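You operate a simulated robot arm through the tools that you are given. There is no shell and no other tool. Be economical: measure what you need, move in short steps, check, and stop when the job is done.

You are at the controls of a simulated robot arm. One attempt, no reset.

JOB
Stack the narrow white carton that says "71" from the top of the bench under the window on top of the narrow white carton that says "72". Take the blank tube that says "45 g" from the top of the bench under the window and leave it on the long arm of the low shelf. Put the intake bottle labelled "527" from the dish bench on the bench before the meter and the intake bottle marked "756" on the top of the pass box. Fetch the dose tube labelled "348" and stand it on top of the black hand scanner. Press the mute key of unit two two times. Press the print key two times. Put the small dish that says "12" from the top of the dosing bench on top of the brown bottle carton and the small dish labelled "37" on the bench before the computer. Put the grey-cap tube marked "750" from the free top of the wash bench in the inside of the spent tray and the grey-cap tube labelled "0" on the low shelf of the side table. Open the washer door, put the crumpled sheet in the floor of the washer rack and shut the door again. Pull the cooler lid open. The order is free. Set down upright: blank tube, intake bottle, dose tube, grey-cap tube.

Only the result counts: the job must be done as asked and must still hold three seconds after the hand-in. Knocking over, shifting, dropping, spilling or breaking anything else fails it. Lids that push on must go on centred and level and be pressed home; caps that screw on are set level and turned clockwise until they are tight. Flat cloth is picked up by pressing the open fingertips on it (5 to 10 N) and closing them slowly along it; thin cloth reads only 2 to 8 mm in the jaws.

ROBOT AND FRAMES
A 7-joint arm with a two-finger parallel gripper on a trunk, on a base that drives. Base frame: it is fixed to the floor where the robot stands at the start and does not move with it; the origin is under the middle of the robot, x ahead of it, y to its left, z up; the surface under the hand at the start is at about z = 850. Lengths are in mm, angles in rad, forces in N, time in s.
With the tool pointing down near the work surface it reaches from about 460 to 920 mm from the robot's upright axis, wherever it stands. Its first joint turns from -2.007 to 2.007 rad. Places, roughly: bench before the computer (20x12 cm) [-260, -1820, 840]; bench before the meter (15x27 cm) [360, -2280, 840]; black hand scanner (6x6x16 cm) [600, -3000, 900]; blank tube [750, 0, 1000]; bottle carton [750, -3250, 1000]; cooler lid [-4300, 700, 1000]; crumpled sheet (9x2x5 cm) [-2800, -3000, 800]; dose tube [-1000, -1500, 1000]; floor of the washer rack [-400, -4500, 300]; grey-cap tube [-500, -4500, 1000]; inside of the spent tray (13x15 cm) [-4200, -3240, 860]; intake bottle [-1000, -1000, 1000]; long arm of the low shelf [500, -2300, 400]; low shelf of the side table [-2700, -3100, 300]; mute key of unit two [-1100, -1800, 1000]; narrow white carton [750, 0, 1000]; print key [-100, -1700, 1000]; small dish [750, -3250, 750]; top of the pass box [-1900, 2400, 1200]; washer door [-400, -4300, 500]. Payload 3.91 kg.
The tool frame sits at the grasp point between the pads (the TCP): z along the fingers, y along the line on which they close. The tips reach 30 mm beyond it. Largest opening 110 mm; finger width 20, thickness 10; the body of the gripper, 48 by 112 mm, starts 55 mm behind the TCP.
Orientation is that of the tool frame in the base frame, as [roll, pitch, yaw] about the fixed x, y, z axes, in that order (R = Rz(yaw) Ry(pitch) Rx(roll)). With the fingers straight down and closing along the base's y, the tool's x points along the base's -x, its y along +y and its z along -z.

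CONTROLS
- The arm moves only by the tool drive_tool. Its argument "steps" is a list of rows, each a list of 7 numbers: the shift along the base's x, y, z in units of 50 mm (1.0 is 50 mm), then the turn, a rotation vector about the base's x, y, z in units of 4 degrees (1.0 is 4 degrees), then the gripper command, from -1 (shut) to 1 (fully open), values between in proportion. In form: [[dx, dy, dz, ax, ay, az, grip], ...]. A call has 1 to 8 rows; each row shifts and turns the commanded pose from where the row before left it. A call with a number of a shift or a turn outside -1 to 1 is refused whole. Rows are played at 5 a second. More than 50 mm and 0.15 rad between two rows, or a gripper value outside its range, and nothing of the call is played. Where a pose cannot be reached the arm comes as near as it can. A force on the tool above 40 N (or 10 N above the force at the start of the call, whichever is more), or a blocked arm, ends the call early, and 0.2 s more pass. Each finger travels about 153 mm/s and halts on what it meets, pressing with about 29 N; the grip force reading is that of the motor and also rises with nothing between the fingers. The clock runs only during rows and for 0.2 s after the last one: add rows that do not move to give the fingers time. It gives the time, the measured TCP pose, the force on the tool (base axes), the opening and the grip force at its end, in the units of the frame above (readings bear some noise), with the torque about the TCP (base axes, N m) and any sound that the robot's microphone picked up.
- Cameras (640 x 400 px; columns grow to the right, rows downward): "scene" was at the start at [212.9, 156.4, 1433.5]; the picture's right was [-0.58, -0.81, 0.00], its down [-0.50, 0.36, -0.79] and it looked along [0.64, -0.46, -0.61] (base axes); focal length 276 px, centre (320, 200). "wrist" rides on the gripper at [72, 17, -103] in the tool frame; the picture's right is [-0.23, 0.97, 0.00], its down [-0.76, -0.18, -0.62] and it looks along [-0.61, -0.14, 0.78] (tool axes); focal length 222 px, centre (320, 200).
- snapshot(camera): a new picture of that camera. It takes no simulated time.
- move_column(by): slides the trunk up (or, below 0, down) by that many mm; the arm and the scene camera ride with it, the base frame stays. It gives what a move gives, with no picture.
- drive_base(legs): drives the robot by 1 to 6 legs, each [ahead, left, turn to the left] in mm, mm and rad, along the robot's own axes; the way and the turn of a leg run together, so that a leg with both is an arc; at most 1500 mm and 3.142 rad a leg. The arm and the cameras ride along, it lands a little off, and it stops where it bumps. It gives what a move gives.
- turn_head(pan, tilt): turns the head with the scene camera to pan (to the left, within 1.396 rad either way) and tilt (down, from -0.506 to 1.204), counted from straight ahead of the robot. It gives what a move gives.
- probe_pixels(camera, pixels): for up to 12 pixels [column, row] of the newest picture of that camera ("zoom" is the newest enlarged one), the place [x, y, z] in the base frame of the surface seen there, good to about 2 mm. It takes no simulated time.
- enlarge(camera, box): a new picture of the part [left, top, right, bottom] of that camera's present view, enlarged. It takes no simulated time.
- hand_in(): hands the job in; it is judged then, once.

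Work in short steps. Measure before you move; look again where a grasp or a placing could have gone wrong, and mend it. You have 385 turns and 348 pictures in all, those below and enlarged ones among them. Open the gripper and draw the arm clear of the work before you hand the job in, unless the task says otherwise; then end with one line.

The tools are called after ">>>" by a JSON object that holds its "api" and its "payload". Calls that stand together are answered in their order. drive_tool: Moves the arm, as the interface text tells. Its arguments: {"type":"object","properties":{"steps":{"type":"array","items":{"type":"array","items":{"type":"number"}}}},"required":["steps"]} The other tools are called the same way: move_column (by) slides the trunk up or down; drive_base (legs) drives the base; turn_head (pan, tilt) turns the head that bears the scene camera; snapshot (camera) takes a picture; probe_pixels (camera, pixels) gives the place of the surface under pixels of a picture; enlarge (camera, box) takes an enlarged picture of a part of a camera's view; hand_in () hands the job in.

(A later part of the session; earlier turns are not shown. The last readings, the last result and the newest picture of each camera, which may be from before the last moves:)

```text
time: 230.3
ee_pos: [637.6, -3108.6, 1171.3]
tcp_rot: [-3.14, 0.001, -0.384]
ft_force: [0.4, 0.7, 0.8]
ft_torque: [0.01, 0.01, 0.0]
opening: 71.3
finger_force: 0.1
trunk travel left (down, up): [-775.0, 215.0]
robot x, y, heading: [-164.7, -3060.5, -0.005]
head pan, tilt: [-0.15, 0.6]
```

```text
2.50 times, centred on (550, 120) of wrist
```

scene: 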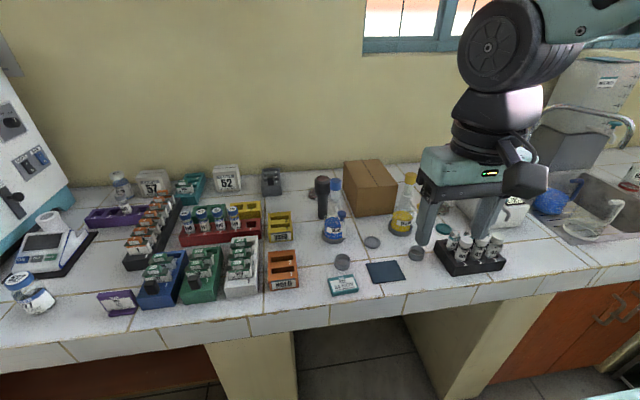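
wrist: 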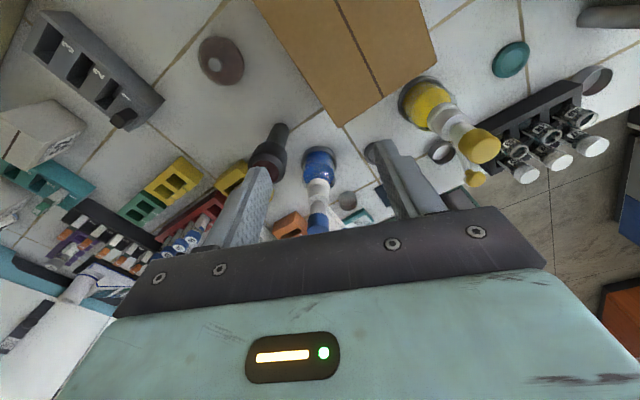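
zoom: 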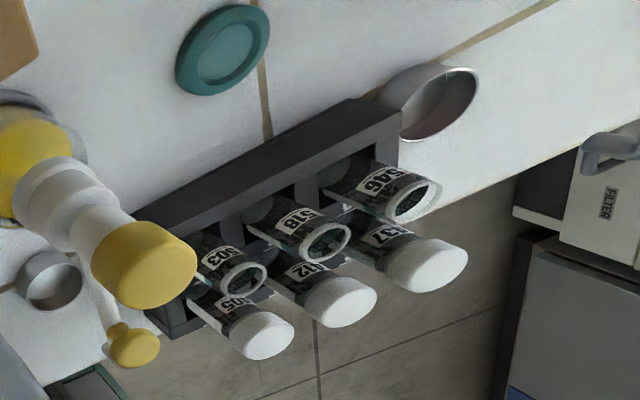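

No labels on these cups. I turn the tool back and survey the rest of the dosing bench with the scene camera.

>>> {"api": "drive_tool", "payload": {"steps": [[0, 0, 0, 0, 0, -1, 0.3], [0, 0, 0, 0, 0, -1, 0.3], [0, 0, 0, 0, 0, -1, 0.3], [0, 0, 0, 0, 0, -1, 0.3], [0, 0, 0, 0, 0, -1, 0.3], [0, 0, 0, 0, 0, -1, 0.3], [0, 0, 0, 0, 0, -1, 0.3], [0, 0, 0, 0, 0, -1, 0.3]]}}

>>> {"api": "drive_tool", "payload": {"steps": [[0, 0, 0, 0, 0, -1, 0.3], [0, 0, 0, 0, 0, -1, 0.3], [0, 0, 0, 0, 0, -1, 0.3], [0, 0, 0, 0, 0, -1, 0.3], [0, 0, 0, 0, 0, -1, 0.3], [0, 0, 0, 0, 0, -1, 0.3], [0, 0, 0, 0, 0, -1, 0.3], [0, 0, 0, 0, 0, -1, 0.3]]}}

>>> {"api": "drive_tool", "payload": {"steps": [[-0.4, 0, 0, 0, 0, -1, 0.3], [-0.4, 0, 0, 0, 0, -1, 0.3], [-0.4, 0, 0, 0, 0, -1, 0.3], [-0.4, 0, 0, 0, 0, -1, 0.3], [-0.4, 0, 0, 0, 0, -1, 0.3], [-0.4, 0, 0, 0, 0, -1, 0.3], [-0.4, 0, 0, 0, 0, -1, 0.3], [-0.4, 0, 0, 0, 0, -1, 0.3]]}}

>>> {"api": "drive_tool", "payload": {"steps": [[-0.4, 0, 0, 0, 0, -1, 0.3], [-0.4, 0, 0, 0, 0, -1, 0.3], [-0.4, 0, 0, 0, 0, -1, 0.3], [-0.4, 0, 0, 0, 0, -1, 0.3], [-0.4, 0, 0, 0, 0, -1, 0.3], [-0.4, 0, 0, 0, 0, -1, 0.3], [-0.4, 0, 0, 0, 0, -1, 0.3], [-0.4, 0, 0, 0, 0, -1, 0.3]]}}

>>> {"api": "drive_tool", "payload": {"steps": [[0, 0, 0, 0, 0, -1, 0.3], [0, 0, 0, 0, 0, -1, 0.3], [0, 0, 0, 0, 0, -1, 0.3], [0, 0, 0, 0, 0, -1, 0.3], [0, 0, 0, 0, 0, -1, 0.3], [0, 0, 0, 0, 0, -1, 0.3], [0, 0, 0, 0, 0, -1, 0.3], [0, 0, 0, 0, 0, -0.5, 0.3]]}}

>>> {"api": "drive_base", "payload": {"legs": [[-350, 0, 0], [0, -550, 0]]}}

>>> {"api": "turn_head", "payload": {"pan": 0.3, "tilt": 0.6}}

>>> {"api": "snapshot", "payload": {"camera": "scene"}}

```text
time: 232.1
ee_pos: [637.1, -3108.0, 1168.9]
tcp_rot: [-3.139, 0.001, -0.944]
ft_force: [0.4, 0.1, -0.2]
ft_torque: [0.01, -0.01, -0.03]
opening: 71.8
finger_force: 0.0
trunk travel left (down, up): [-775.0, 215.0]
robot x, y, heading: [-163.9, -3062.8, 0.003]
head pan, tilt: [-0.15, 0.6]
```

```text
time: 233.9
ee_pos: [637.2, -3109.2, 1169.7]
tcp_rot: [-3.137, 0.003, -1.501]
ft_force: [0.0, -0.1, -0.4]
ft_torque: [-0.01, 0.03, 0.03]
opening: 71.5
finger_force: 0.0
trunk travel left (down, up): [-775.0, 215.0]
robot x, y, heading: [-166.6, -3059.8, -0.007]
head pan, tilt: [-0.15, 0.6]
```

```text
time: 235.7
ee_pos: [478.6, -3107.9, 1170.8]
tcp_rot: [-3.14, 0.001, -2.06]
ft_force: [0.2, 0.5, -0.9]
ft_torque: [-0.01, 0.03, -0.02]
opening: 71.5
finger_force: 0.1
trunk travel left (down, up): [-775.0, 215.0]
robot x, y, heading: [-165.0, -3059.5, -0.005]
head pan, tilt: [-0.15, 0.6]
```

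```text
time: 237.5
ee_pos: [316.6, -3108.6, 1169.8]
tcp_rot: [-3.139, -0.001, -2.618]
ft_force: [0.6, -0.3, -1.2]
ft_torque: [-0.04, 0.03, 0.02]
opening: 71.6
finger_force: 0.0
trunk travel left (down, up): [-775.0, 215.0]
robot x, y, heading: [-166.7, -3056.9, -0.011]
head pan, tilt: [-0.15, 0.6]
```

```text
time: 239.3
ee_pos: [317.6, -3109.1, 1169.2]
tcp_rot: [-3.14, 0.002, 3.14]
ft_force: [-1.0, 0.3, 0.9]
ft_torque: [-0.01, -0.01, 0.0]
opening: 71.6
finger_force: 0.1
trunk travel left (down, up): [-775.0, 215.0]
robot x, y, heading: [-162.5, -3060.9, -0.0]
head pan, tilt: [-0.15, 0.6]
```

```text
time: 244.3
ee_pos: [-34.1, -3648.3, 1170.0]
tcp_rot: [-3.141, 0.002, -3.141]
ft_force: [-0.4, -0.1, -0.1]
ft_torque: [-0.01, 0.01, 0.01]
opening: 71.6
finger_force: 0.1
trunk travel left (down, up): [-775.0, 215.0]
robot x, y, heading: [-518.4, -3599.8, 0.001]
head pan, tilt: [-0.15, 0.6]
```

```text
time: 245.2
ee_pos: [-34.1, -3647.4, 1170.0]
tcp_rot: [-3.139, 0.003, -3.14]
ft_force: [-0.4, 0.1, -0.7]
ft_torque: [0.0, 0.0, -0.01]
opening: 71.4
finger_force: 0.1
trunk travel left (down, up): [-775.0, 215.0]
robot x, y, heading: [-518.9, -3602.0, 0.001]
head pan, tilt: [0.3, 0.6]
```

```text
294 pictures are left
```

scene: 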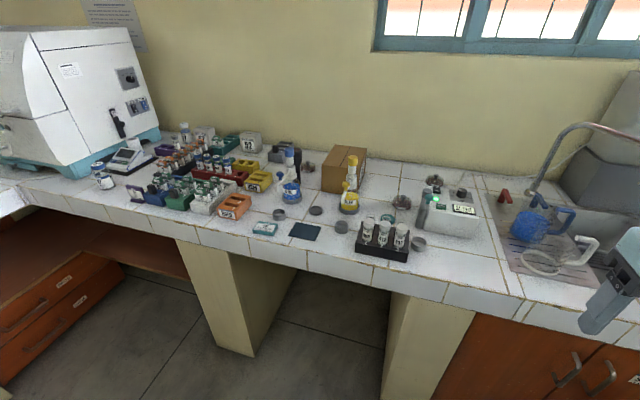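

More dish-like objects: (308,167), (401,202), (434,180), (419,243). Enlarging.

>>> {"api": "enlarge", "payload": {"camera": "scene", "box": [360, 165, 490, 260]}}

>>> {"api": "enlarge", "payload": {"camera": "scene", "box": [240, 140, 370, 240]}}

```text
4.21 times, centred on (425, 212) of scene
```

zoom: 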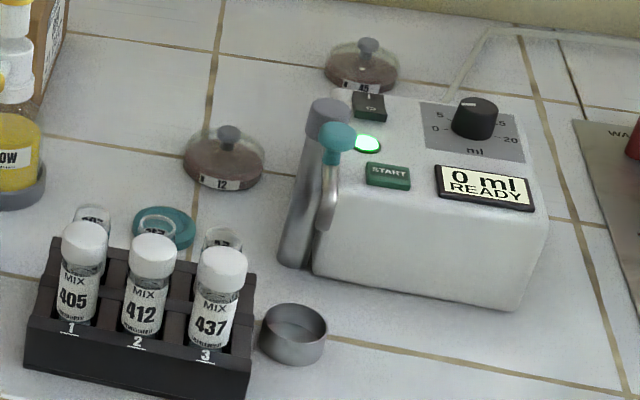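

```text
4.00 times, centred on (305, 190) of scene
```

zoom: 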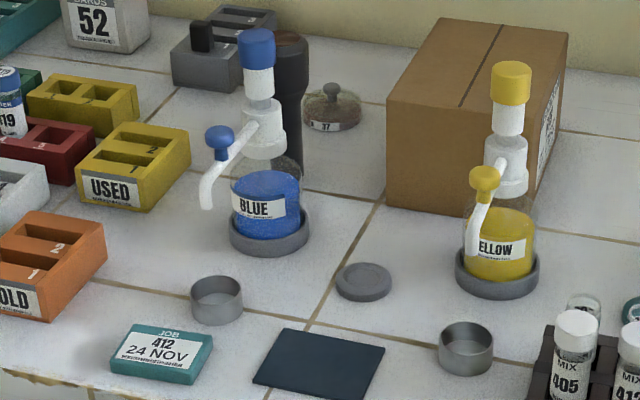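

Found: dish "12" at scene ~(402,204), "45" at (434,180), "37" at (308,167): domed dishes with a knob. Probing them.

>>> {"api": "probe_pixels", "payload": {"camera": "scene", "pixels": [[402, 197], [401, 209], [392, 203], [411, 203], [433, 177], [308, 163], [308, 171], [300, 168], [315, 168], [352, 160], [440, 210], [390, 217]]}}

```text
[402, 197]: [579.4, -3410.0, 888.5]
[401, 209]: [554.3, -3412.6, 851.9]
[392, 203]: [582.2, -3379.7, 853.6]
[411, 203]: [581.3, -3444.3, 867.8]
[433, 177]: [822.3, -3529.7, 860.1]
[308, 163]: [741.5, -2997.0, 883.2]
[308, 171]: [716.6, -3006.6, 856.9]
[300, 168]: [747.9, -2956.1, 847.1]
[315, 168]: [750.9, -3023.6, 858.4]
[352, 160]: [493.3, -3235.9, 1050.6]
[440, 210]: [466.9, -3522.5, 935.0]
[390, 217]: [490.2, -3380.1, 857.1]
```

Dish 12 is near (582,-3412), dish 37 near (745,-2993). I'll drive to (-120,-3280) and look with the wrist camera above dish 12.

>>> {"api": "drive_base", "payload": {"legs": [[0, 320, 0], [400, 0, 0]]}}

>>> {"api": "drive_tool", "payload": {"steps": [[0.8, -0.3, 0, 0, 0, 0, 0.6], [0.8, -0.3, 0, 0, 0, 0, 0.6], [0.8, -0.3, 0, 0, 0, 0, 0.6], [0.5, 0, -0.7, 0, 0, 0, 0.6], [0, 0, -0.8, 0, 0, 0, 0.6]]}}

>>> {"api": "snapshot", "payload": {"camera": "wrist"}}

```text
time: 249.4
ee_pos: [372.2, -3334.8, 1169.7]
tcp_rot: [-3.139, 0.001, 3.139]
ft_force: [0.5, 0.2, 0.1]
ft_torque: [0.03, 0.01, 0.05]
opening: 71.4
finger_force: 0.1
trunk travel left (down, up): [-775.0, 215.0]
robot x, y, heading: [-109.0, -3287.5, -0.005]
head pan, tilt: [0.3, 0.6]
```

```text
time: 250.6
ee_pos: [518.0, -3378.9, 1095.3]
tcp_rot: [3.141, 0.001, 3.138]
ft_force: [-1.1, 0.9, 0.5]
ft_torque: [-0.01, -0.04, -0.01]
opening: 88.1
finger_force: 0.0
trunk travel left (down, up): [-775.0, 215.0]
robot x, y, heading: [-111.0, -3285.2, -0.006]
head pan, tilt: [0.3, 0.6]
```

```text
291 pictures are left
```

wrist: 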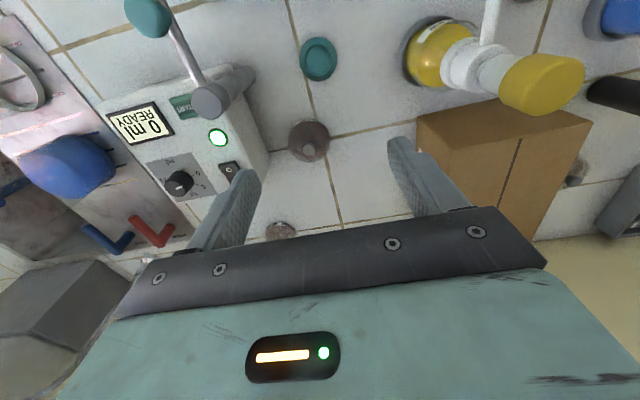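

Dish 12 at (309,141). Enlarge and probe for geometry.

>>> {"api": "enlarge", "payload": {"camera": "wrist", "box": [270, 100, 350, 180]}}

>>> {"api": "probe_pixels", "payload": {"camera": "wrist", "pixels": [[309, 142], [312, 152], [290, 143], [328, 140], [309, 122], [309, 160], [425, 120], [545, 140], [590, 120], [505, 205], [460, 160], [420, 150]]}}

```text
5.00 times, centred on (310, 140) of wrist
```

zoom: 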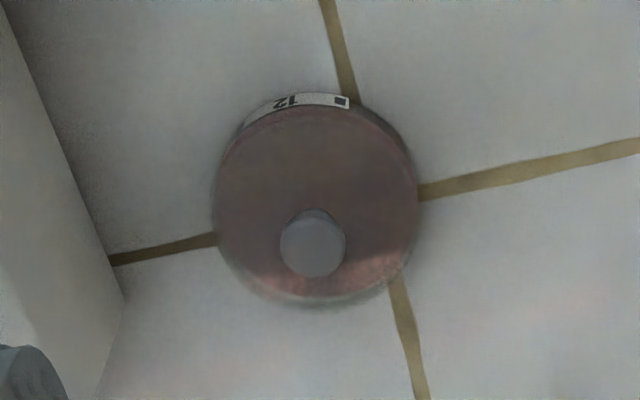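

```text
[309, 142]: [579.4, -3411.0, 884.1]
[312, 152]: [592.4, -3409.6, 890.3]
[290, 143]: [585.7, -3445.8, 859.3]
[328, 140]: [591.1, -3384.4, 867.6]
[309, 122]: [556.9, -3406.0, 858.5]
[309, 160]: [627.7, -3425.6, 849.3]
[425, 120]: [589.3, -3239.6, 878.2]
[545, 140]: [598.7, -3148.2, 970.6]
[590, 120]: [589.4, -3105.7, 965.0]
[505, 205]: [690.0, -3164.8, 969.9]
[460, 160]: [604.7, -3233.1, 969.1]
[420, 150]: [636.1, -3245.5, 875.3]
```

Knob at (590,-3410,890), body dia ~66. I check the dispenser's clearance on the -y side.

>>> {"api": "probe_pixels", "payload": {"camera": "wrist", "pixels": [[262, 150], [240, 110], [200, 80], [232, 160], [245, 190], [225, 90], [210, 100], [281, 230]]}}

```text
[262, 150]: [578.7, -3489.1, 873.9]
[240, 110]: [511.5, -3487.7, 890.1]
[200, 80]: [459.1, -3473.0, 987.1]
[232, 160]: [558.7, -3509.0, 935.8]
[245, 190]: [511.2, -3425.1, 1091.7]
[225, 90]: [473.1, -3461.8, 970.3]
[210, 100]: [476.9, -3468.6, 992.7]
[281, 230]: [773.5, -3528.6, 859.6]
```

Clearance is fine (machine side y=-3488). I go above (590,-3410) and descend partway with opening ~92.

>>> {"api": "drive_tool", "payload": {"steps": [[0.7, -0.3, 0, 0, 0, 0, 0.65], [0.74, -0.32, 0, 0, 0, 0, 0.65], [0, 0, -0.9, 0, 0, 0, 0.65], [0, 0, -0.9, 0, 0, 0, 0.65], [0, 0, -0.9, 0, 0, 0, 0.65], [0, 0, -0.8, 0, 0, 0, 0.65], [0, 0, 0, 0, 0, 0, 0.65]]}}

>>> {"api": "snapshot", "payload": {"camera": "wrist"}}

>>> {"api": "turn_head", "payload": {"pan": -0.25, "tilt": 0.7}}

>>> {"api": "snapshot", "payload": {"camera": "scene"}}

```text
time: 252.2
ee_pos: [591.0, -3411.0, 918.6]
tcp_rot: [-3.138, 0.004, 3.138]
ft_force: [-0.7, 0.5, -0.4]
ft_torque: [0.0, -0.05, -0.01]
opening: 90.7
finger_force: 0.0
trunk travel left (down, up): [-775.0, 215.0]
robot x, y, heading: [-114.1, -3286.0, -0.001]
head pan, tilt: [0.3, 0.6]
```

```text
289 pictures are left
```

wrist: 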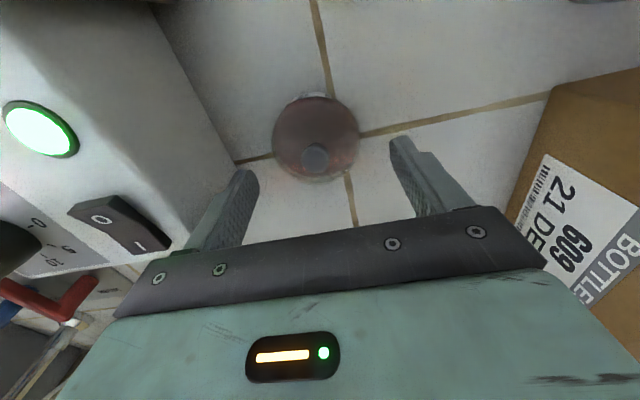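

```text
time: 253.2
ee_pos: [589.9, -3411.8, 919.7]
tcp_rot: [-3.14, 0.002, 3.138]
ft_force: [0.1, -0.2, 0.1]
ft_torque: [0.03, -0.02, -0.02]
opening: 90.7
finger_force: 0.1
trunk travel left (down, up): [-775.0, 215.0]
robot x, y, heading: [-112.8, -3284.8, -0.004]
head pan, tilt: [-0.25, 0.7]
```

```text
288 pictures are left
```

scene: 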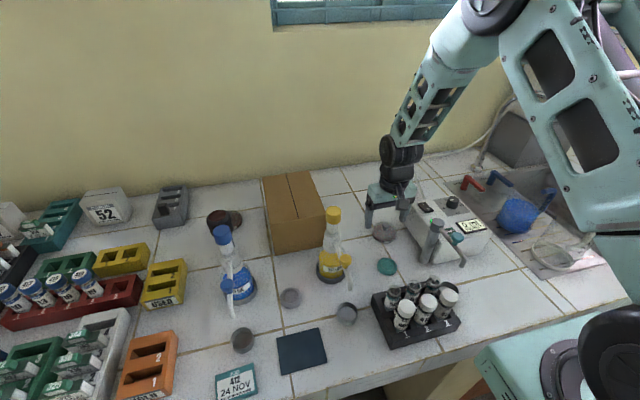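

Probing knob and dish edges again at close range.

>>> {"api": "probe_pixels", "payload": {"camera": "wrist", "pixels": [[315, 157], [306, 157], [325, 157], [275, 138], [357, 140], [312, 96], [312, 178], [316, 100]]}}

```text
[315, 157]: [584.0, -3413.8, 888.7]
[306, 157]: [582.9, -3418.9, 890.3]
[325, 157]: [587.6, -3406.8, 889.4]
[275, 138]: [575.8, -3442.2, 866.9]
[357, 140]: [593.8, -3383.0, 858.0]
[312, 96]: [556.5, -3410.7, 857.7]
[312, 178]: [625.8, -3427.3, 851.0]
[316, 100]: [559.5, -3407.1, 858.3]
```

Centre is (585,-3412). Shift -5 in x, lower to 886 and close.

>>> {"api": "drive_tool", "payload": {"steps": [[-0.1, -0.02, -0.3, 0, 0, 0, 0.65], [0, 0, -0.36, 0, 0, 0, 0.65], [0, 0, 0, 0, 0, 0, 0.65], [0, 0, 0, 0, 0, 0, -1], [0, 0, 0, 0, 0, 0, -1], [0, 0, 0, 0, 0, 0, -1]]}}

>>> {"api": "snapshot", "payload": {"camera": "wrist"}}

```text
time: 254.6
ee_pos: [584.8, -3411.2, 887.2]
tcp_rot: [-3.14, 0.002, 3.139]
ft_force: [-0.6, 0.1, 0.9]
ft_torque: [0.04, -0.02, -0.01]
opening: 66.6
finger_force: 28.9
trunk travel left (down, up): [-775.0, 215.0]
robot x, y, heading: [-111.5, -3282.1, -0.011]
head pan, tilt: [-0.25, 0.7]
```

```text
287 pictures are left
```

wrist: 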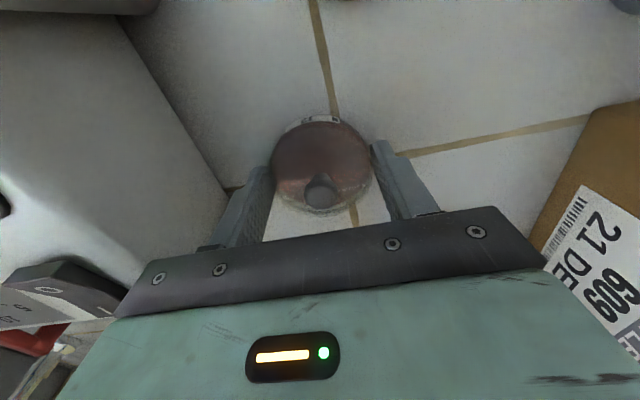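

Gripped at 66.6. Lift to ~1060 and carry over the carton centre (~683,-3172).

>>> {"api": "drive_tool", "payload": {"steps": [[0, 0, 0.8, 0, 0, 0, -1], [0, 0, 0.95, 0, 0, 0, -1], [0, 0, 0.95, 0, 0, 0, -1], [0, 0, 0.95, 0, 0, 0, -1], [0.65, 0.7, 0, 0, 0, 0, -1], [0.65, 0.7, 0, 0, 0, 0, -1], [0.6, 0.7, 0, 0, 0, 0, -1], [0, 0.9, 0, 0, 0, 0, -1]]}}

>>> {"api": "snapshot", "payload": {"camera": "wrist"}}

>>> {"api": "snapshot", "payload": {"camera": "scene"}}

```text
time: 256.4
ee_pos: [681.0, -3262.0, 1068.1]
tcp_rot: [-3.139, 0.0, 3.137]
ft_force: [0.8, -2.3, -0.3]
ft_torque: [0.03, 0.02, 0.02]
opening: 66.6
finger_force: 29.1
trunk travel left (down, up): [-775.0, 215.0]
robot x, y, heading: [-109.6, -3286.8, -0.005]
head pan, tilt: [-0.25, 0.7]
```

```text
286 pictures are left
```

wrist: 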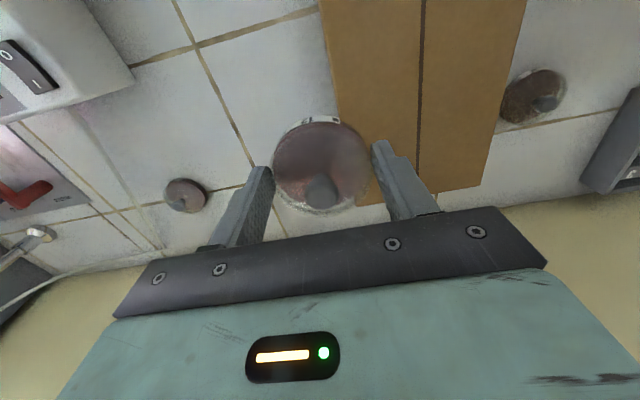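

```text
285 pictures are left
```

scene: 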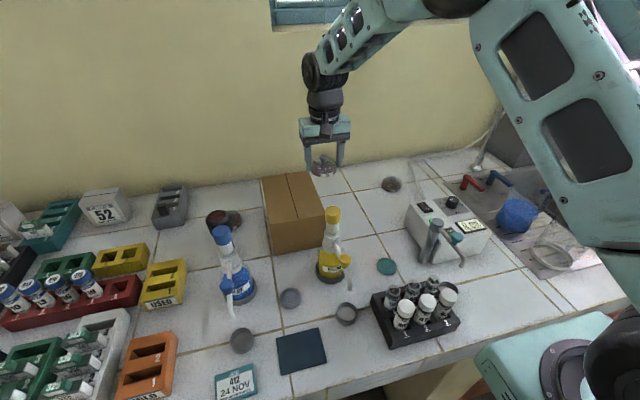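

Probing the carton top corners.

>>> {"api": "probe_pixels", "payload": {"camera": "scene", "pixels": [[264, 180], [306, 174], [322, 210], [275, 218], [290, 195]]}}

>>> {"api": "probe_pixels", "payload": {"camera": "wrist", "pixels": [[485, 180], [520, 10], [430, 186], [325, 5], [450, 100]]}}

```text
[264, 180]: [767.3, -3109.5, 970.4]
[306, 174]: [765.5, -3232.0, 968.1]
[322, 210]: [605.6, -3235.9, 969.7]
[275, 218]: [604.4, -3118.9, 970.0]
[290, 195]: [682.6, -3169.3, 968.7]
```

```text
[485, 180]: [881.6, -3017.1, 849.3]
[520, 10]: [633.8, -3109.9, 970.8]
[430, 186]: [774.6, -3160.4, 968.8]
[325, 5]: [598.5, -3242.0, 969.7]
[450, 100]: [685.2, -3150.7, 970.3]
```

Carton centre (686,-3175). Move there and lower to contact (~1006).

>>> {"api": "drive_tool", "payload": {"steps": [[0.04, 0.87, 0, 0, 0, 0, -1], [0.04, 0.87, 0, 0, 0, 0, -1], [0, 0, 0, 0, 0, 0, -1], [0, 0, -0.8, 0, 0, 0, -1], [0, 0, -0.3, 0, 0, 0, -1], [0, 0, -0.1, 0, 0, 0, -1], [0, 0, -0.04, 0, 0, 0, -1], [0, 0, 0, 0, 0, 0, -1]]}}

```text
time: 258.2
ee_pos: [684.9, -3176.3, 1006.8]
tcp_rot: [-3.14, 0.001, 3.139]
ft_force: [-0.4, -0.3, -1.3]
ft_torque: [0.0, 0.0, 0.03]
opening: 66.9
finger_force: 29.0
trunk travel left (down, up): [-775.0, 215.0]
robot x, y, heading: [-108.6, -3288.5, -0.005]
head pan, tilt: [-0.25, 0.7]
```

>>> {"api": "drive_tool", "payload": {"steps": [[0, 0, -0.04, 0, 0, 0, -1], [0, 0, 0, 0, 0, 0, -1]]}}

```text
time: 258.8
ee_pos: [684.2, -3174.6, 1005.9]
tcp_rot: [-3.139, 0.002, 3.137]
ft_force: [0.7, -0.8, 1.9]
ft_torque: [0.07, 0.01, -0.04]
opening: 66.7
finger_force: 28.7
trunk travel left (down, up): [-775.0, 215.0]
robot x, y, heading: [-111.7, -3284.9, -0.009]
head pan, tilt: [-0.25, 0.7]
```

Contact (+1.9 N). Release and rise.

>>> {"api": "drive_tool", "payload": {"steps": [[0, 0, 0, 0, 0, 0, 0.65], [0, 0, 0, 0, 0, 0, 0.65], [0, 0, 0.7, 0, 0, 0, 0.65], [0, 0, 0.9, 0, 0, 0, 0.65], [0, 0, 0.9, 0, 0, 0, 0.65]]}}

>>> {"api": "snapshot", "payload": {"camera": "scene"}}

>>> {"api": "snapshot", "payload": {"camera": "wrist"}}

```text
time: 260.0
ee_pos: [683.2, -3174.5, 1131.2]
tcp_rot: [-3.139, 0.001, 3.14]
ft_force: [0.0, -0.3, -0.4]
ft_torque: [-0.01, 0.0, 0.0]
opening: 90.8
finger_force: 0.1
trunk travel left (down, up): [-775.0, 215.0]
robot x, y, heading: [-110.6, -3288.2, -0.007]
head pan, tilt: [-0.25, 0.7]
```

```text
284 pictures are left
```

scene: 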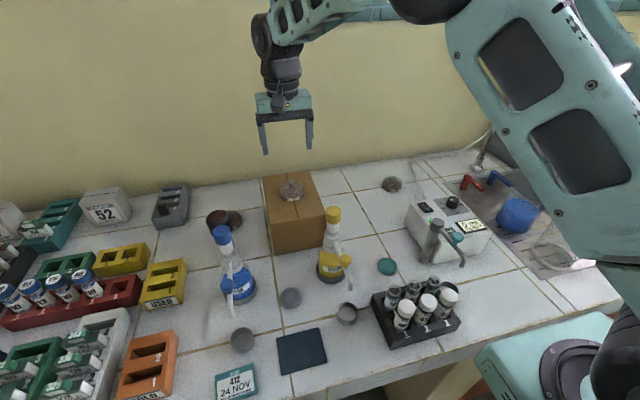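

```text
283 pictures are left
```

wrist: 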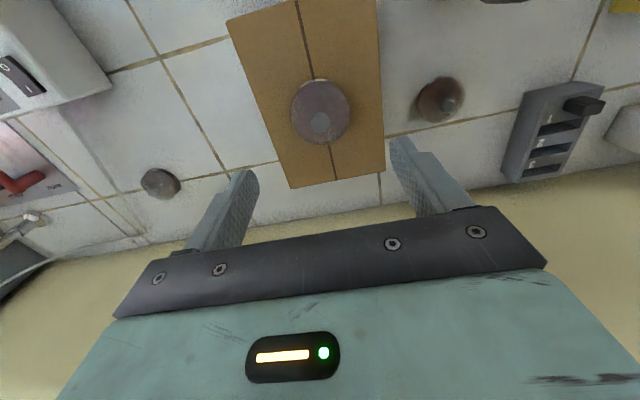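

Dish 12 stands on the carton. Dish 37 is at wrist (440,98); I drive closer, then turn the tool -32° so that the wrist camera clears the scanner.

>>> {"api": "drive_base", "payload": {"legs": [[0, 230, 0], [60, 0, 0]]}}

>>> {"api": "drive_tool", "payload": {"steps": [[0, 0, 0, 0, 0, -1, 0.65], [0, 0, 0, 0, 0, -1, 0.65], [0, 0, 0, 0, 0, -1, 0.65], [0, 0, 0, 0, 0, -1, 0.65], [0, 0, 0, 0, 0, -1, 0.65], [0, 0, 0, 0, 0, -1, 0.65], [0, 0, 0, 0, 0, -1, 0.65], [0, 0, 0, 0, 0, -1, 0.65]]}}

>>> {"api": "snapshot", "payload": {"camera": "wrist"}}

```text
time: 262.3
ee_pos: [743.7, -2942.8, 1132.5]
tcp_rot: [-3.141, 0.001, 3.139]
ft_force: [-0.2, -0.6, 0.5]
ft_torque: [-0.04, -0.01, -0.01]
opening: 90.8
finger_force: 0.1
trunk travel left (down, up): [-775.0, 215.0]
robot x, y, heading: [-51.6, -3055.4, -0.006]
head pan, tilt: [-0.25, 0.7]
```

```text
time: 264.1
ee_pos: [744.2, -2941.9, 1132.2]
tcp_rot: [-3.138, 0.001, 2.579]
ft_force: [-0.3, -0.1, -0.4]
ft_torque: [-0.02, 0.0, 0.01]
opening: 91.1
finger_force: 0.1
trunk travel left (down, up): [-775.0, 215.0]
robot x, y, heading: [-51.1, -3055.8, -0.008]
head pan, tilt: [-0.25, 0.7]
```

```text
282 pictures are left
```

wrist: 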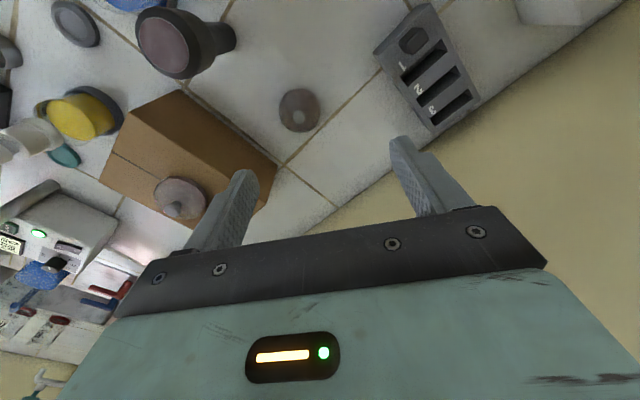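

Dish 37 at (298,110). Probing it and the nearest obstacles.

>>> {"api": "probe_pixels", "payload": {"camera": "wrist", "pixels": [[298, 117], [280, 112], [318, 108], [298, 90], [298, 130], [180, 40], [430, 130], [385, 50], [412, 40], [235, 35]]}}

>>> {"api": "enlarge", "payload": {"camera": "wrist", "box": [250, 70, 350, 150]}}

```text
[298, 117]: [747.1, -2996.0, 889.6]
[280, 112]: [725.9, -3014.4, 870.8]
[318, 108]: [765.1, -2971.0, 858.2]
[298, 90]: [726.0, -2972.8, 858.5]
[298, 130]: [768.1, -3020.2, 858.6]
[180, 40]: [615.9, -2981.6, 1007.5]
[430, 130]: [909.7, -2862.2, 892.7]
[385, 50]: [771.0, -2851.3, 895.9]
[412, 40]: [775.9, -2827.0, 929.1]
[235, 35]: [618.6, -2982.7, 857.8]
```

```text
5.00 times, centred on (300, 110) of wrist
```

zoom: 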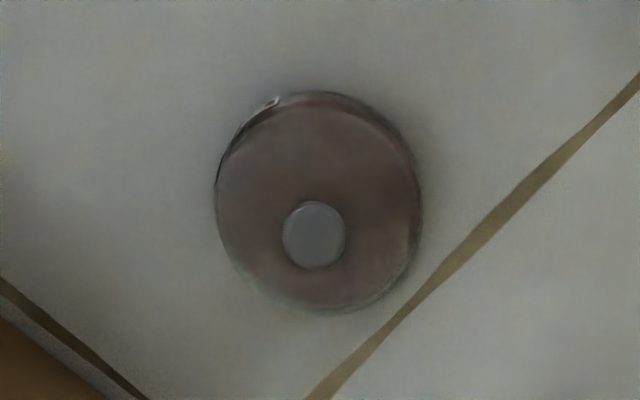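

Centre (746,-2995). Go over it, down to 920 first.

>>> {"api": "drive_tool", "payload": {"steps": [[0.02, -0.54, 0, 0, 0, 0, 0.65], [0.02, -0.53, -0.3, 0, 0, 0, 0.65], [0, 0, -0.95, 0, 0, 0, 0.65], [0, 0, -0.95, 0, 0, 0, 0.65], [0, 0, -0.95, 0, 0, 0, 0.65], [0, 0, -0.95, 0, 0, 0, 0.65], [0, 0, -0.1, 0, 0, 0, 0.65], [0, 0, 0, 0, 0, 0, 0.65]]}}

>>> {"api": "snapshot", "payload": {"camera": "wrist"}}

```text
time: 265.9
ee_pos: [746.1, -2995.8, 921.9]
tcp_rot: [-3.139, 0.002, 2.58]
ft_force: [-1.6, 0.2, -0.2]
ft_torque: [0.0, 0.03, 0.02]
opening: 90.6
finger_force: 0.1
trunk travel left (down, up): [-775.0, 215.0]
robot x, y, heading: [-48.2, -3053.5, -0.006]
head pan, tilt: [-0.25, 0.7]
```

```text
280 pictures are left
```

wrist: 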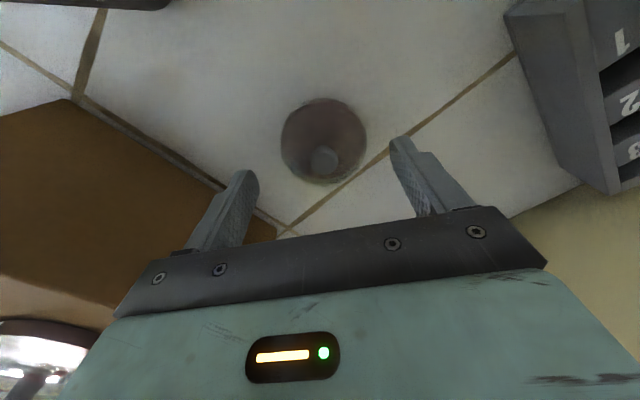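

Knob at (324,160): aligned. Lower to 887 and close.

>>> {"api": "drive_tool", "payload": {"steps": [[0, 0, -0.35, 0, 0, 0, 0.65], [0, 0, -0.35, 0, 0, 0, 0.65], [0, 0, 0, 0, 0, 0, 0.65], [0, 0, 0, 0, 0, 0, -1], [0, 0, 0, 0, 0, 0, -1], [0, 0, 0, 0, 0, 0, -1]]}}

>>> {"api": "drive_tool", "payload": {"steps": [[0, 0, 0.8, 0, 0, 0, -1], [0, 0, 0.95, 0, 0, 0, -1], [0, 0, 0.95, 0, 0, 0, -1], [0, 0, 0.95, 0, 0, 0, -1], [0, 0, 0.95, 0, 0, 0, -1], [0, 0, 0.95, 0, 0, 0, -1], [-0.6, 0, 0.6, 0, 0, 0, -1], [-0.6, 0, 0.6, 0, 0, 0, -1]]}}

>>> {"api": "snapshot", "payload": {"camera": "wrist"}}

```text
time: 267.3
ee_pos: [745.4, -2995.2, 886.2]
tcp_rot: [-3.138, 0.0, 2.581]
ft_force: [-0.4, -0.1, -0.4]
ft_torque: [0.01, 0.03, 0.0]
opening: 66.7
finger_force: 29.0
trunk travel left (down, up): [-775.0, 215.0]
robot x, y, heading: [-49.4, -3057.1, -0.001]
head pan, tilt: [-0.25, 0.7]
```

```text
time: 269.1
ee_pos: [686.5, -2997.6, 1223.2]
tcp_rot: [-3.137, 0.0, 2.582]
ft_force: [1.1, 0.3, -1.5]
ft_torque: [0.01, 0.03, -0.03]
opening: 66.8
finger_force: 29.1
trunk travel left (down, up): [-775.0, 215.0]
robot x, y, heading: [-50.4, -3056.2, -0.004]
head pan, tilt: [-0.25, 0.7]
```

```text
279 pictures are left
```

wrist: 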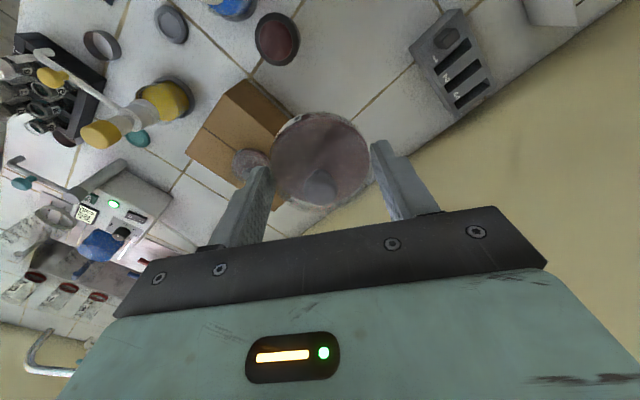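

Dish 37 held. Retract and rotate the tool back.

>>> {"api": "drive_tool", "payload": {"steps": [[-0.64, -0.1, 0, 0, 0, 1, -1], [-0.64, -0.1, 0, 0, 0, 1, -1], [-0.64, -0.1, 0, 0, 0, 1, -1], [-0.64, -0.1, 0, 0, 0, 1, -1], [-0.64, -0.1, 0, 0, 0, 1, -1], [-0.64, -0.1, 0, 0, 0, 1, -1], [-0.64, -0.1, 0, 0, 0, 1, -1], [-0.64, -0.1, 0, 0, 0, 1, -1]]}}

>>> {"api": "drive_base", "payload": {"legs": [[-350, 0, 0], [0, 0, 1.57], [550, 0, 0]]}}

>>> {"api": "turn_head", "payload": {"pan": 0.0, "tilt": 0.55}}

>>> {"api": "snapshot", "payload": {"camera": "scene"}}

```text
time: 270.9
ee_pos: [428.6, -3034.0, 1224.7]
tcp_rot: [-3.14, 0.0, 3.141]
ft_force: [0.5, -0.4, -1.7]
ft_torque: [-0.01, 0.06, 0.0]
opening: 66.6
finger_force: 28.9
trunk travel left (down, up): [-775.0, 215.0]
robot x, y, heading: [-51.0, -3056.6, -0.007]
head pan, tilt: [-0.25, 0.7]
```

```text
time: 279.7
ee_pos: [-395.3, -2019.1, 1224.1]
tcp_rot: [-3.14, 0.001, -1.593]
ft_force: [0.6, 0.4, -0.6]
ft_torque: [-0.02, 0.01, 0.02]
opening: 66.8
finger_force: 29.4
trunk travel left (down, up): [-775.0, 215.0]
robot x, y, heading: [-385.3, -2497.9, 1.545]
head pan, tilt: [-0.25, 0.7]
```

```text
time: 280.5
ee_pos: [-395.3, -2019.8, 1224.4]
tcp_rot: [-3.14, 0.0, -1.591]
ft_force: [0.0, -0.1, -1.3]
ft_torque: [-0.04, 0.02, -0.01]
opening: 66.8
finger_force: 28.7
trunk travel left (down, up): [-775.0, 215.0]
robot x, y, heading: [-382.6, -2502.1, 1.547]
head pan, tilt: [0.0, 0.55]
```

```text
278 pictures are left
```

scene: 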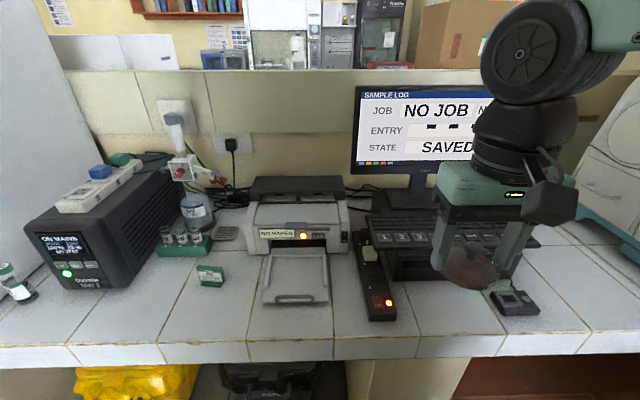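

Computer bench: monitor, keypad, printer, UPS units. Probing the free area before the computer.

>>> {"api": "probe_pixels", "payload": {"camera": "scene", "pixels": [[450, 310], [450, 340], [420, 300], [550, 320], [515, 300], [380, 305], [300, 320], [430, 270], [500, 345], [390, 325], [290, 240], [70, 270]]}}

>>> {"api": "enlarge", "payload": {"camera": "scene", "box": [340, 180, 580, 340]}}

>>> {"api": "enlarge", "payload": {"camera": "scene", "box": [0, 140, 360, 340]}}

```text
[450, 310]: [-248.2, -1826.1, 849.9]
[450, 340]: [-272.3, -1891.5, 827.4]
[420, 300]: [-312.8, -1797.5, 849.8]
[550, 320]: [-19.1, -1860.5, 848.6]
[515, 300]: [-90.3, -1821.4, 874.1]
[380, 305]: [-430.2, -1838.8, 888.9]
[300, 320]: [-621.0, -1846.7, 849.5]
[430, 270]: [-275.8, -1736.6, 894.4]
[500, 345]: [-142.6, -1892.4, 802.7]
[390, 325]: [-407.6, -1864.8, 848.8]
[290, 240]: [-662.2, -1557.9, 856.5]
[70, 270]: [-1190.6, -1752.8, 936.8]
```

```text
2.50 times, centred on (460, 260) of scene
```

zoom: 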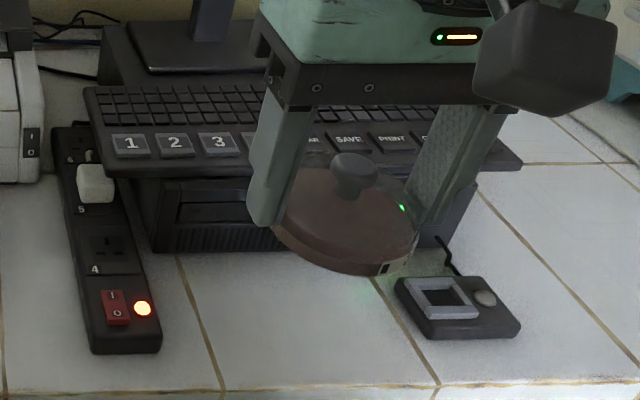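

```text
1.78 times, centred on (180, 240) of scene
```

zoom: 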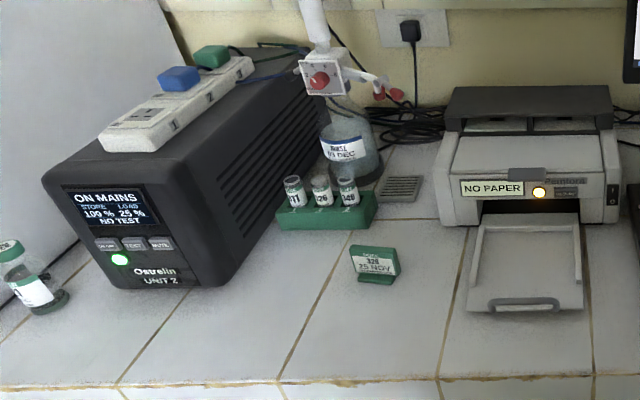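

Region free around (-255,-1825). Carry the dish there at height 930.

>>> {"api": "drive_tool", "payload": {"steps": [[0.35, 0.48, -0.7, 0, 0, 0, -1], [0.35, 0.48, -0.7, 0, 0, 0, -1], [0.35, 0.48, -0.7, 0, 0, 0, -1], [0.35, 0.48, -0.7, 0, 0, 0, -1], [0.35, 0.48, -0.7, 0, 0, 0, -1], [0.35, 0.48, -0.7, 0, 0, 0, -1], [0.35, 0.48, -0.7, 0, 0, 0, -1], [0.35, 0.5, -0.7, 0, 0, 0, -1]]}}

>>> {"api": "snapshot", "payload": {"camera": "scene"}}

```text
time: 282.3
ee_pos: [-256.6, -1825.4, 946.2]
tcp_rot: [-3.138, 0.001, -1.591]
ft_force: [-1.1, -0.2, -0.6]
ft_torque: [0.05, -0.03, 0.02]
opening: 66.3
finger_force: 29.1
trunk travel left (down, up): [-775.0, 215.0]
robot x, y, heading: [-383.2, -2498.1, 1.545]
head pan, tilt: [0.0, 0.55]
```

```text
275 pictures are left
```

scene: 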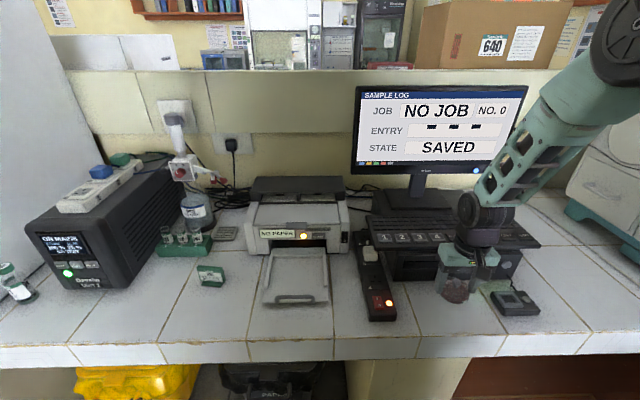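

No contact so far. Lower to the bench.

>>> {"api": "drive_tool", "payload": {"steps": [[0, 0, -0.8, 0, 0, 0, -1], [0, 0, -0.24, 0, 0, 0, -1], [0, 0, -0.08, 0, 0, 0, -1], [0, 0, -0.06, 0, 0, 0, -1], [0, 0, 0, 0, 0, 0, -1]]}}

```text
time: 283.5
ee_pos: [-256.5, -1826.4, 886.0]
tcp_rot: [-3.14, 0.005, -1.591]
ft_force: [-0.6, -1.9, 19.9]
ft_torque: [-0.04, 0.19, 0.08]
opening: 67.1
finger_force: 28.6
trunk travel left (down, up): [-775.0, 215.0]
robot x, y, heading: [-385.7, -2501.6, 1.545]
head pan, tilt: [0.0, 0.55]
```

Touching with 20 N; ease 2 mm, release and rise.

>>> {"api": "drive_tool", "payload": {"steps": [[0, 0, 0.04, 0, 0, 0, -1], [0, 0, 0, 0, 0, 0, 0.6], [0, 0, 0, 0, 0, 0, 0.6], [0, 0, 0.7, 0, 0, 0, 0.6], [0, -0.1, 0.9, 0, 0, 0, 0.6], [0, -0.3, 0.9, 0, 0, 0, 0.6], [0, -0.3, 0.9, 0, 0, 0, 0.6], [0, -0.3, 0.9, 0, 0, 0, 0.6]]}}

>>> {"api": "snapshot", "payload": {"camera": "scene"}}

>>> {"api": "snapshot", "payload": {"camera": "wrist"}}

```text
time: 285.3
ee_pos: [-256.4, -1876.9, 1099.9]
tcp_rot: [-3.138, -0.001, -1.592]
ft_force: [-0.2, 0.1, 0.3]
ft_torque: [-0.03, 0.01, 0.02]
opening: 88.1
finger_force: 0.0
trunk travel left (down, up): [-775.0, 215.0]
robot x, y, heading: [-385.7, -2500.9, 1.543]
head pan, tilt: [0.0, 0.55]
```

```text
274 pictures are left
```

scene: 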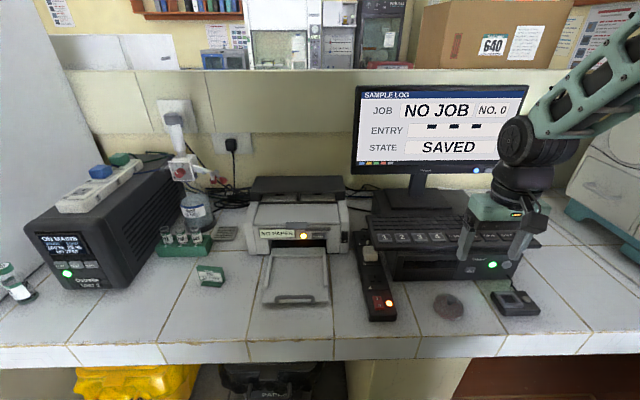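

```text
273 pictures are left
```

wrist: 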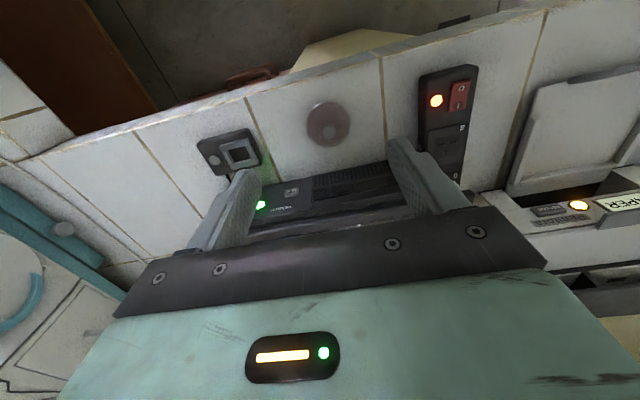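

Dish 37 is placed. Move the arm back so that I can read the keyboard.

>>> {"api": "drive_tool", "payload": {"steps": [[0.6, -0.6, 0.3, 0, 0, 0, -1], [0.6, -0.6, 0.3, 0, 0, 0, -1], [0.5, -0.6, 0.3, 0, 0, 0, -1], [0, 0, 0, 0, 0, 0, -1]]}}

>>> {"api": "enlarge", "payload": {"camera": "scene", "box": [360, 200, 560, 310]}}

```text
time: 286.3
ee_pos: [-171.5, -1968.3, 1148.7]
tcp_rot: [-3.14, 0.0, -1.591]
ft_force: [0.0, 0.4, -0.7]
ft_torque: [-0.02, 0.0, -0.01]
opening: 0.1
finger_force: 29.1
trunk travel left (down, up): [-775.0, 215.0]
robot x, y, heading: [-388.1, -2498.8, 1.546]
head pan, tilt: [0.0, 0.55]
```

```text
3.20 times, centred on (460, 255) of scene
```

zoom: 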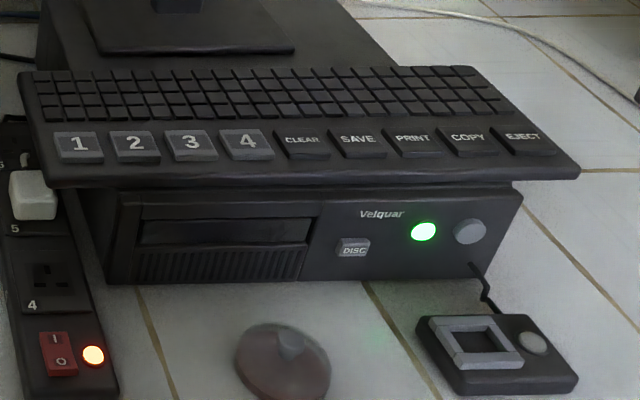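

The PRINT key is at zoom (413,138). Probing it and neighbours.

>>> {"api": "probe_pixels", "payload": {"camera": "zoom", "pixels": [[413, 140], [395, 137], [435, 145], [405, 130], [420, 152], [357, 142], [468, 140], [524, 138], [440, 180], [425, 105]]}}

```text
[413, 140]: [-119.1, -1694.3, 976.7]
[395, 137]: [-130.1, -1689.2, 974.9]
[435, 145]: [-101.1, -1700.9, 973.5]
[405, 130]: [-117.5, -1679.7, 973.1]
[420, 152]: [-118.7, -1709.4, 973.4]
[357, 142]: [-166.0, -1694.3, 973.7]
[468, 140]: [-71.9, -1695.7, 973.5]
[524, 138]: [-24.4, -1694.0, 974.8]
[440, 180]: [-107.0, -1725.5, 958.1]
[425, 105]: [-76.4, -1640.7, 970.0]
```

Key centre (-118,-1694,974). Check where the monitor is before approaching.

>>> {"api": "probe_pixels", "payload": {"camera": "scene", "pixels": [[440, 120], [500, 110], [510, 160], [440, 170], [525, 90]]}}

>>> {"api": "drive_tool", "payload": {"steps": [[0.15, 0.75, 0, 0, 0, 0, -1], [0.15, 0.75, 0, 0, 0, 0, -1], [0.2, 0.75, -0.2, 0, 0, 0, -1], [0.2, 0.75, -0.2, 0, 0, 0, -1], [0.2, 0.75, -0.3, 0, 0, 0, -1], [0.17, 0.75, -0.3, 0, 0, 0, -1], [0, 0.98, 0, 0, 0, 0, -1], [0, 0, 0, 0, 0, 0, -1]]}}

>>> {"api": "snapshot", "payload": {"camera": "wrist"}}

```text
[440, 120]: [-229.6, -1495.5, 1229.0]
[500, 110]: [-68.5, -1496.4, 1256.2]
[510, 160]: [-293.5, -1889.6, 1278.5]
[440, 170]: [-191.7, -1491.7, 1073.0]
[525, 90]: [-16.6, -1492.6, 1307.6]
```

```text
time: 288.1
ee_pos: [-117.6, -1692.4, 1098.5]
tcp_rot: [-3.14, 0.0, -1.593]
ft_force: [-0.3, -0.1, 0.1]
ft_torque: [0.01, 0.02, 0.01]
opening: 0.0
finger_force: 29.1
trunk travel left (down, up): [-775.0, 215.0]
robot x, y, heading: [-384.2, -2502.5, 1.547]
head pan, tilt: [0.0, 0.55]
```

```text
271 pictures are left
```

wrist: 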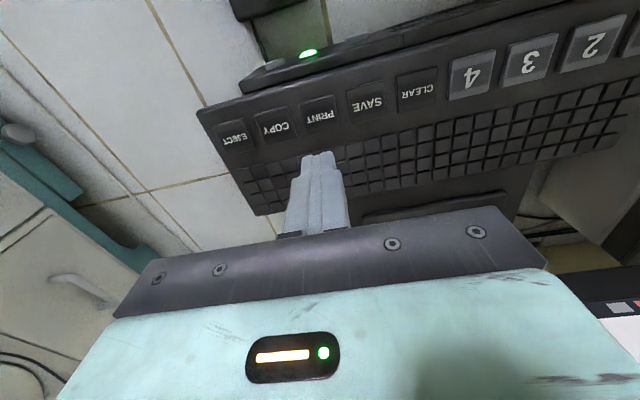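

Above PRINT (key at (319,115)). Descend to 1012 and check.

>>> {"api": "drive_tool", "payload": {"steps": [[0, 0, -0.9, 0, 0, 0, -1], [0, 0, -0.8, 0, 0, 0, -1], [0, 0, 0, 0, 0, 0, -1]]}}

>>> {"api": "snapshot", "payload": {"camera": "wrist"}}

```text
time: 288.9
ee_pos: [-118.5, -1691.6, 1013.4]
tcp_rot: [-3.137, 0.002, -1.592]
ft_force: [-0.5, 0.0, -0.4]
ft_torque: [-0.03, 0.0, -0.03]
opening: 0.0
finger_force: 28.9
trunk travel left (down, up): [-775.0, 215.0]
robot x, y, heading: [-383.7, -2501.3, 1.548]
head pan, tilt: [0.0, 0.55]
```

```text
270 pictures are left
```

wrist: 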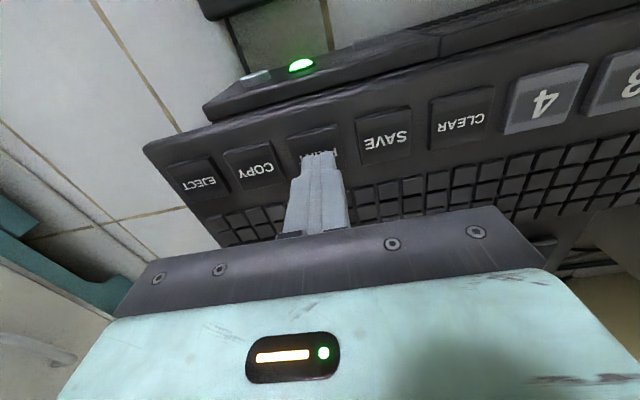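

Fingertips over PRINT. Press in 2–3 mm steps.

>>> {"api": "drive_tool", "payload": {"steps": [[0, -0.04, -0.1, 0, 0, 0, -1], [0, 0, -0.06, 0, 0, 0, -1], [0, 0, -0.06, 0, 0, 0, -1], [0, 0, -0.06, 0, 0, 0, -1]]}}

```text
time: 289.9
ee_pos: [-117.4, -1694.1, 1000.8]
tcp_rot: [-3.14, 0.005, -1.592]
ft_force: [-4.2, -0.3, 11.0]
ft_torque: [-0.01, 0.14, -0.02]
opening: 0.0
finger_force: 28.8
trunk travel left (down, up): [-775.0, 215.0]
robot x, y, heading: [-382.0, -2497.7, 1.547]
head pan, tilt: [0.0, 0.55]
heard: click
```

A click: first press. Release fully, then press again.

>>> {"api": "drive_tool", "payload": {"steps": [[0, 0, 0.3, 0, 0, 0, -1], [0, 0, 0, 0, 0, 0, -1], [0, 0, 0, 0, 0, 0, -1]]}}

>>> {"api": "snapshot", "payload": {"camera": "scene"}}

```text
time: 290.7
ee_pos: [-116.6, -1695.9, 1012.8]
tcp_rot: [-3.139, -0.001, -1.592]
ft_force: [-0.6, 0.6, 0.2]
ft_torque: [-0.04, 0.01, 0.0]
opening: 0.0
finger_force: 29.0
trunk travel left (down, up): [-775.0, 215.0]
robot x, y, heading: [-384.5, -2500.8, 1.545]
head pan, tilt: [0.0, 0.55]
```

```text
269 pictures are left
```

scene: 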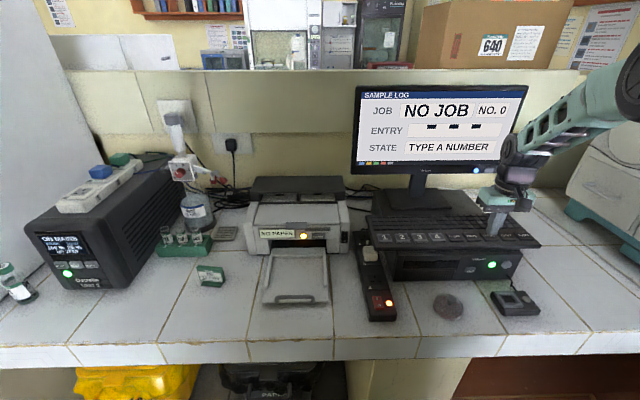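

Screen state changed to "TYPE A NUMBER": the press registered. Second press.

>>> {"api": "drive_tool", "payload": {"steps": [[0, 0, -0.12, 0, 0, 0, -1], [0, 0, -0.06, 0, 0, 0, -1], [0, 0, -0.06, 0, 0, 0, -1], [0, 0, -0.06, 0, 0, 0, -1]]}}

```text
time: 291.7
ee_pos: [-116.2, -1694.6, 1000.6]
tcp_rot: [-3.139, 0.002, -1.591]
ft_force: [0.3, -2.2, 10.7]
ft_torque: [-0.04, 0.05, 0.02]
opening: 0.0
finger_force: 28.9
trunk travel left (down, up): [-775.0, 215.0]
robot x, y, heading: [-386.6, -2501.2, 1.545]
head pan, tilt: [0.0, 0.55]
heard: click
```

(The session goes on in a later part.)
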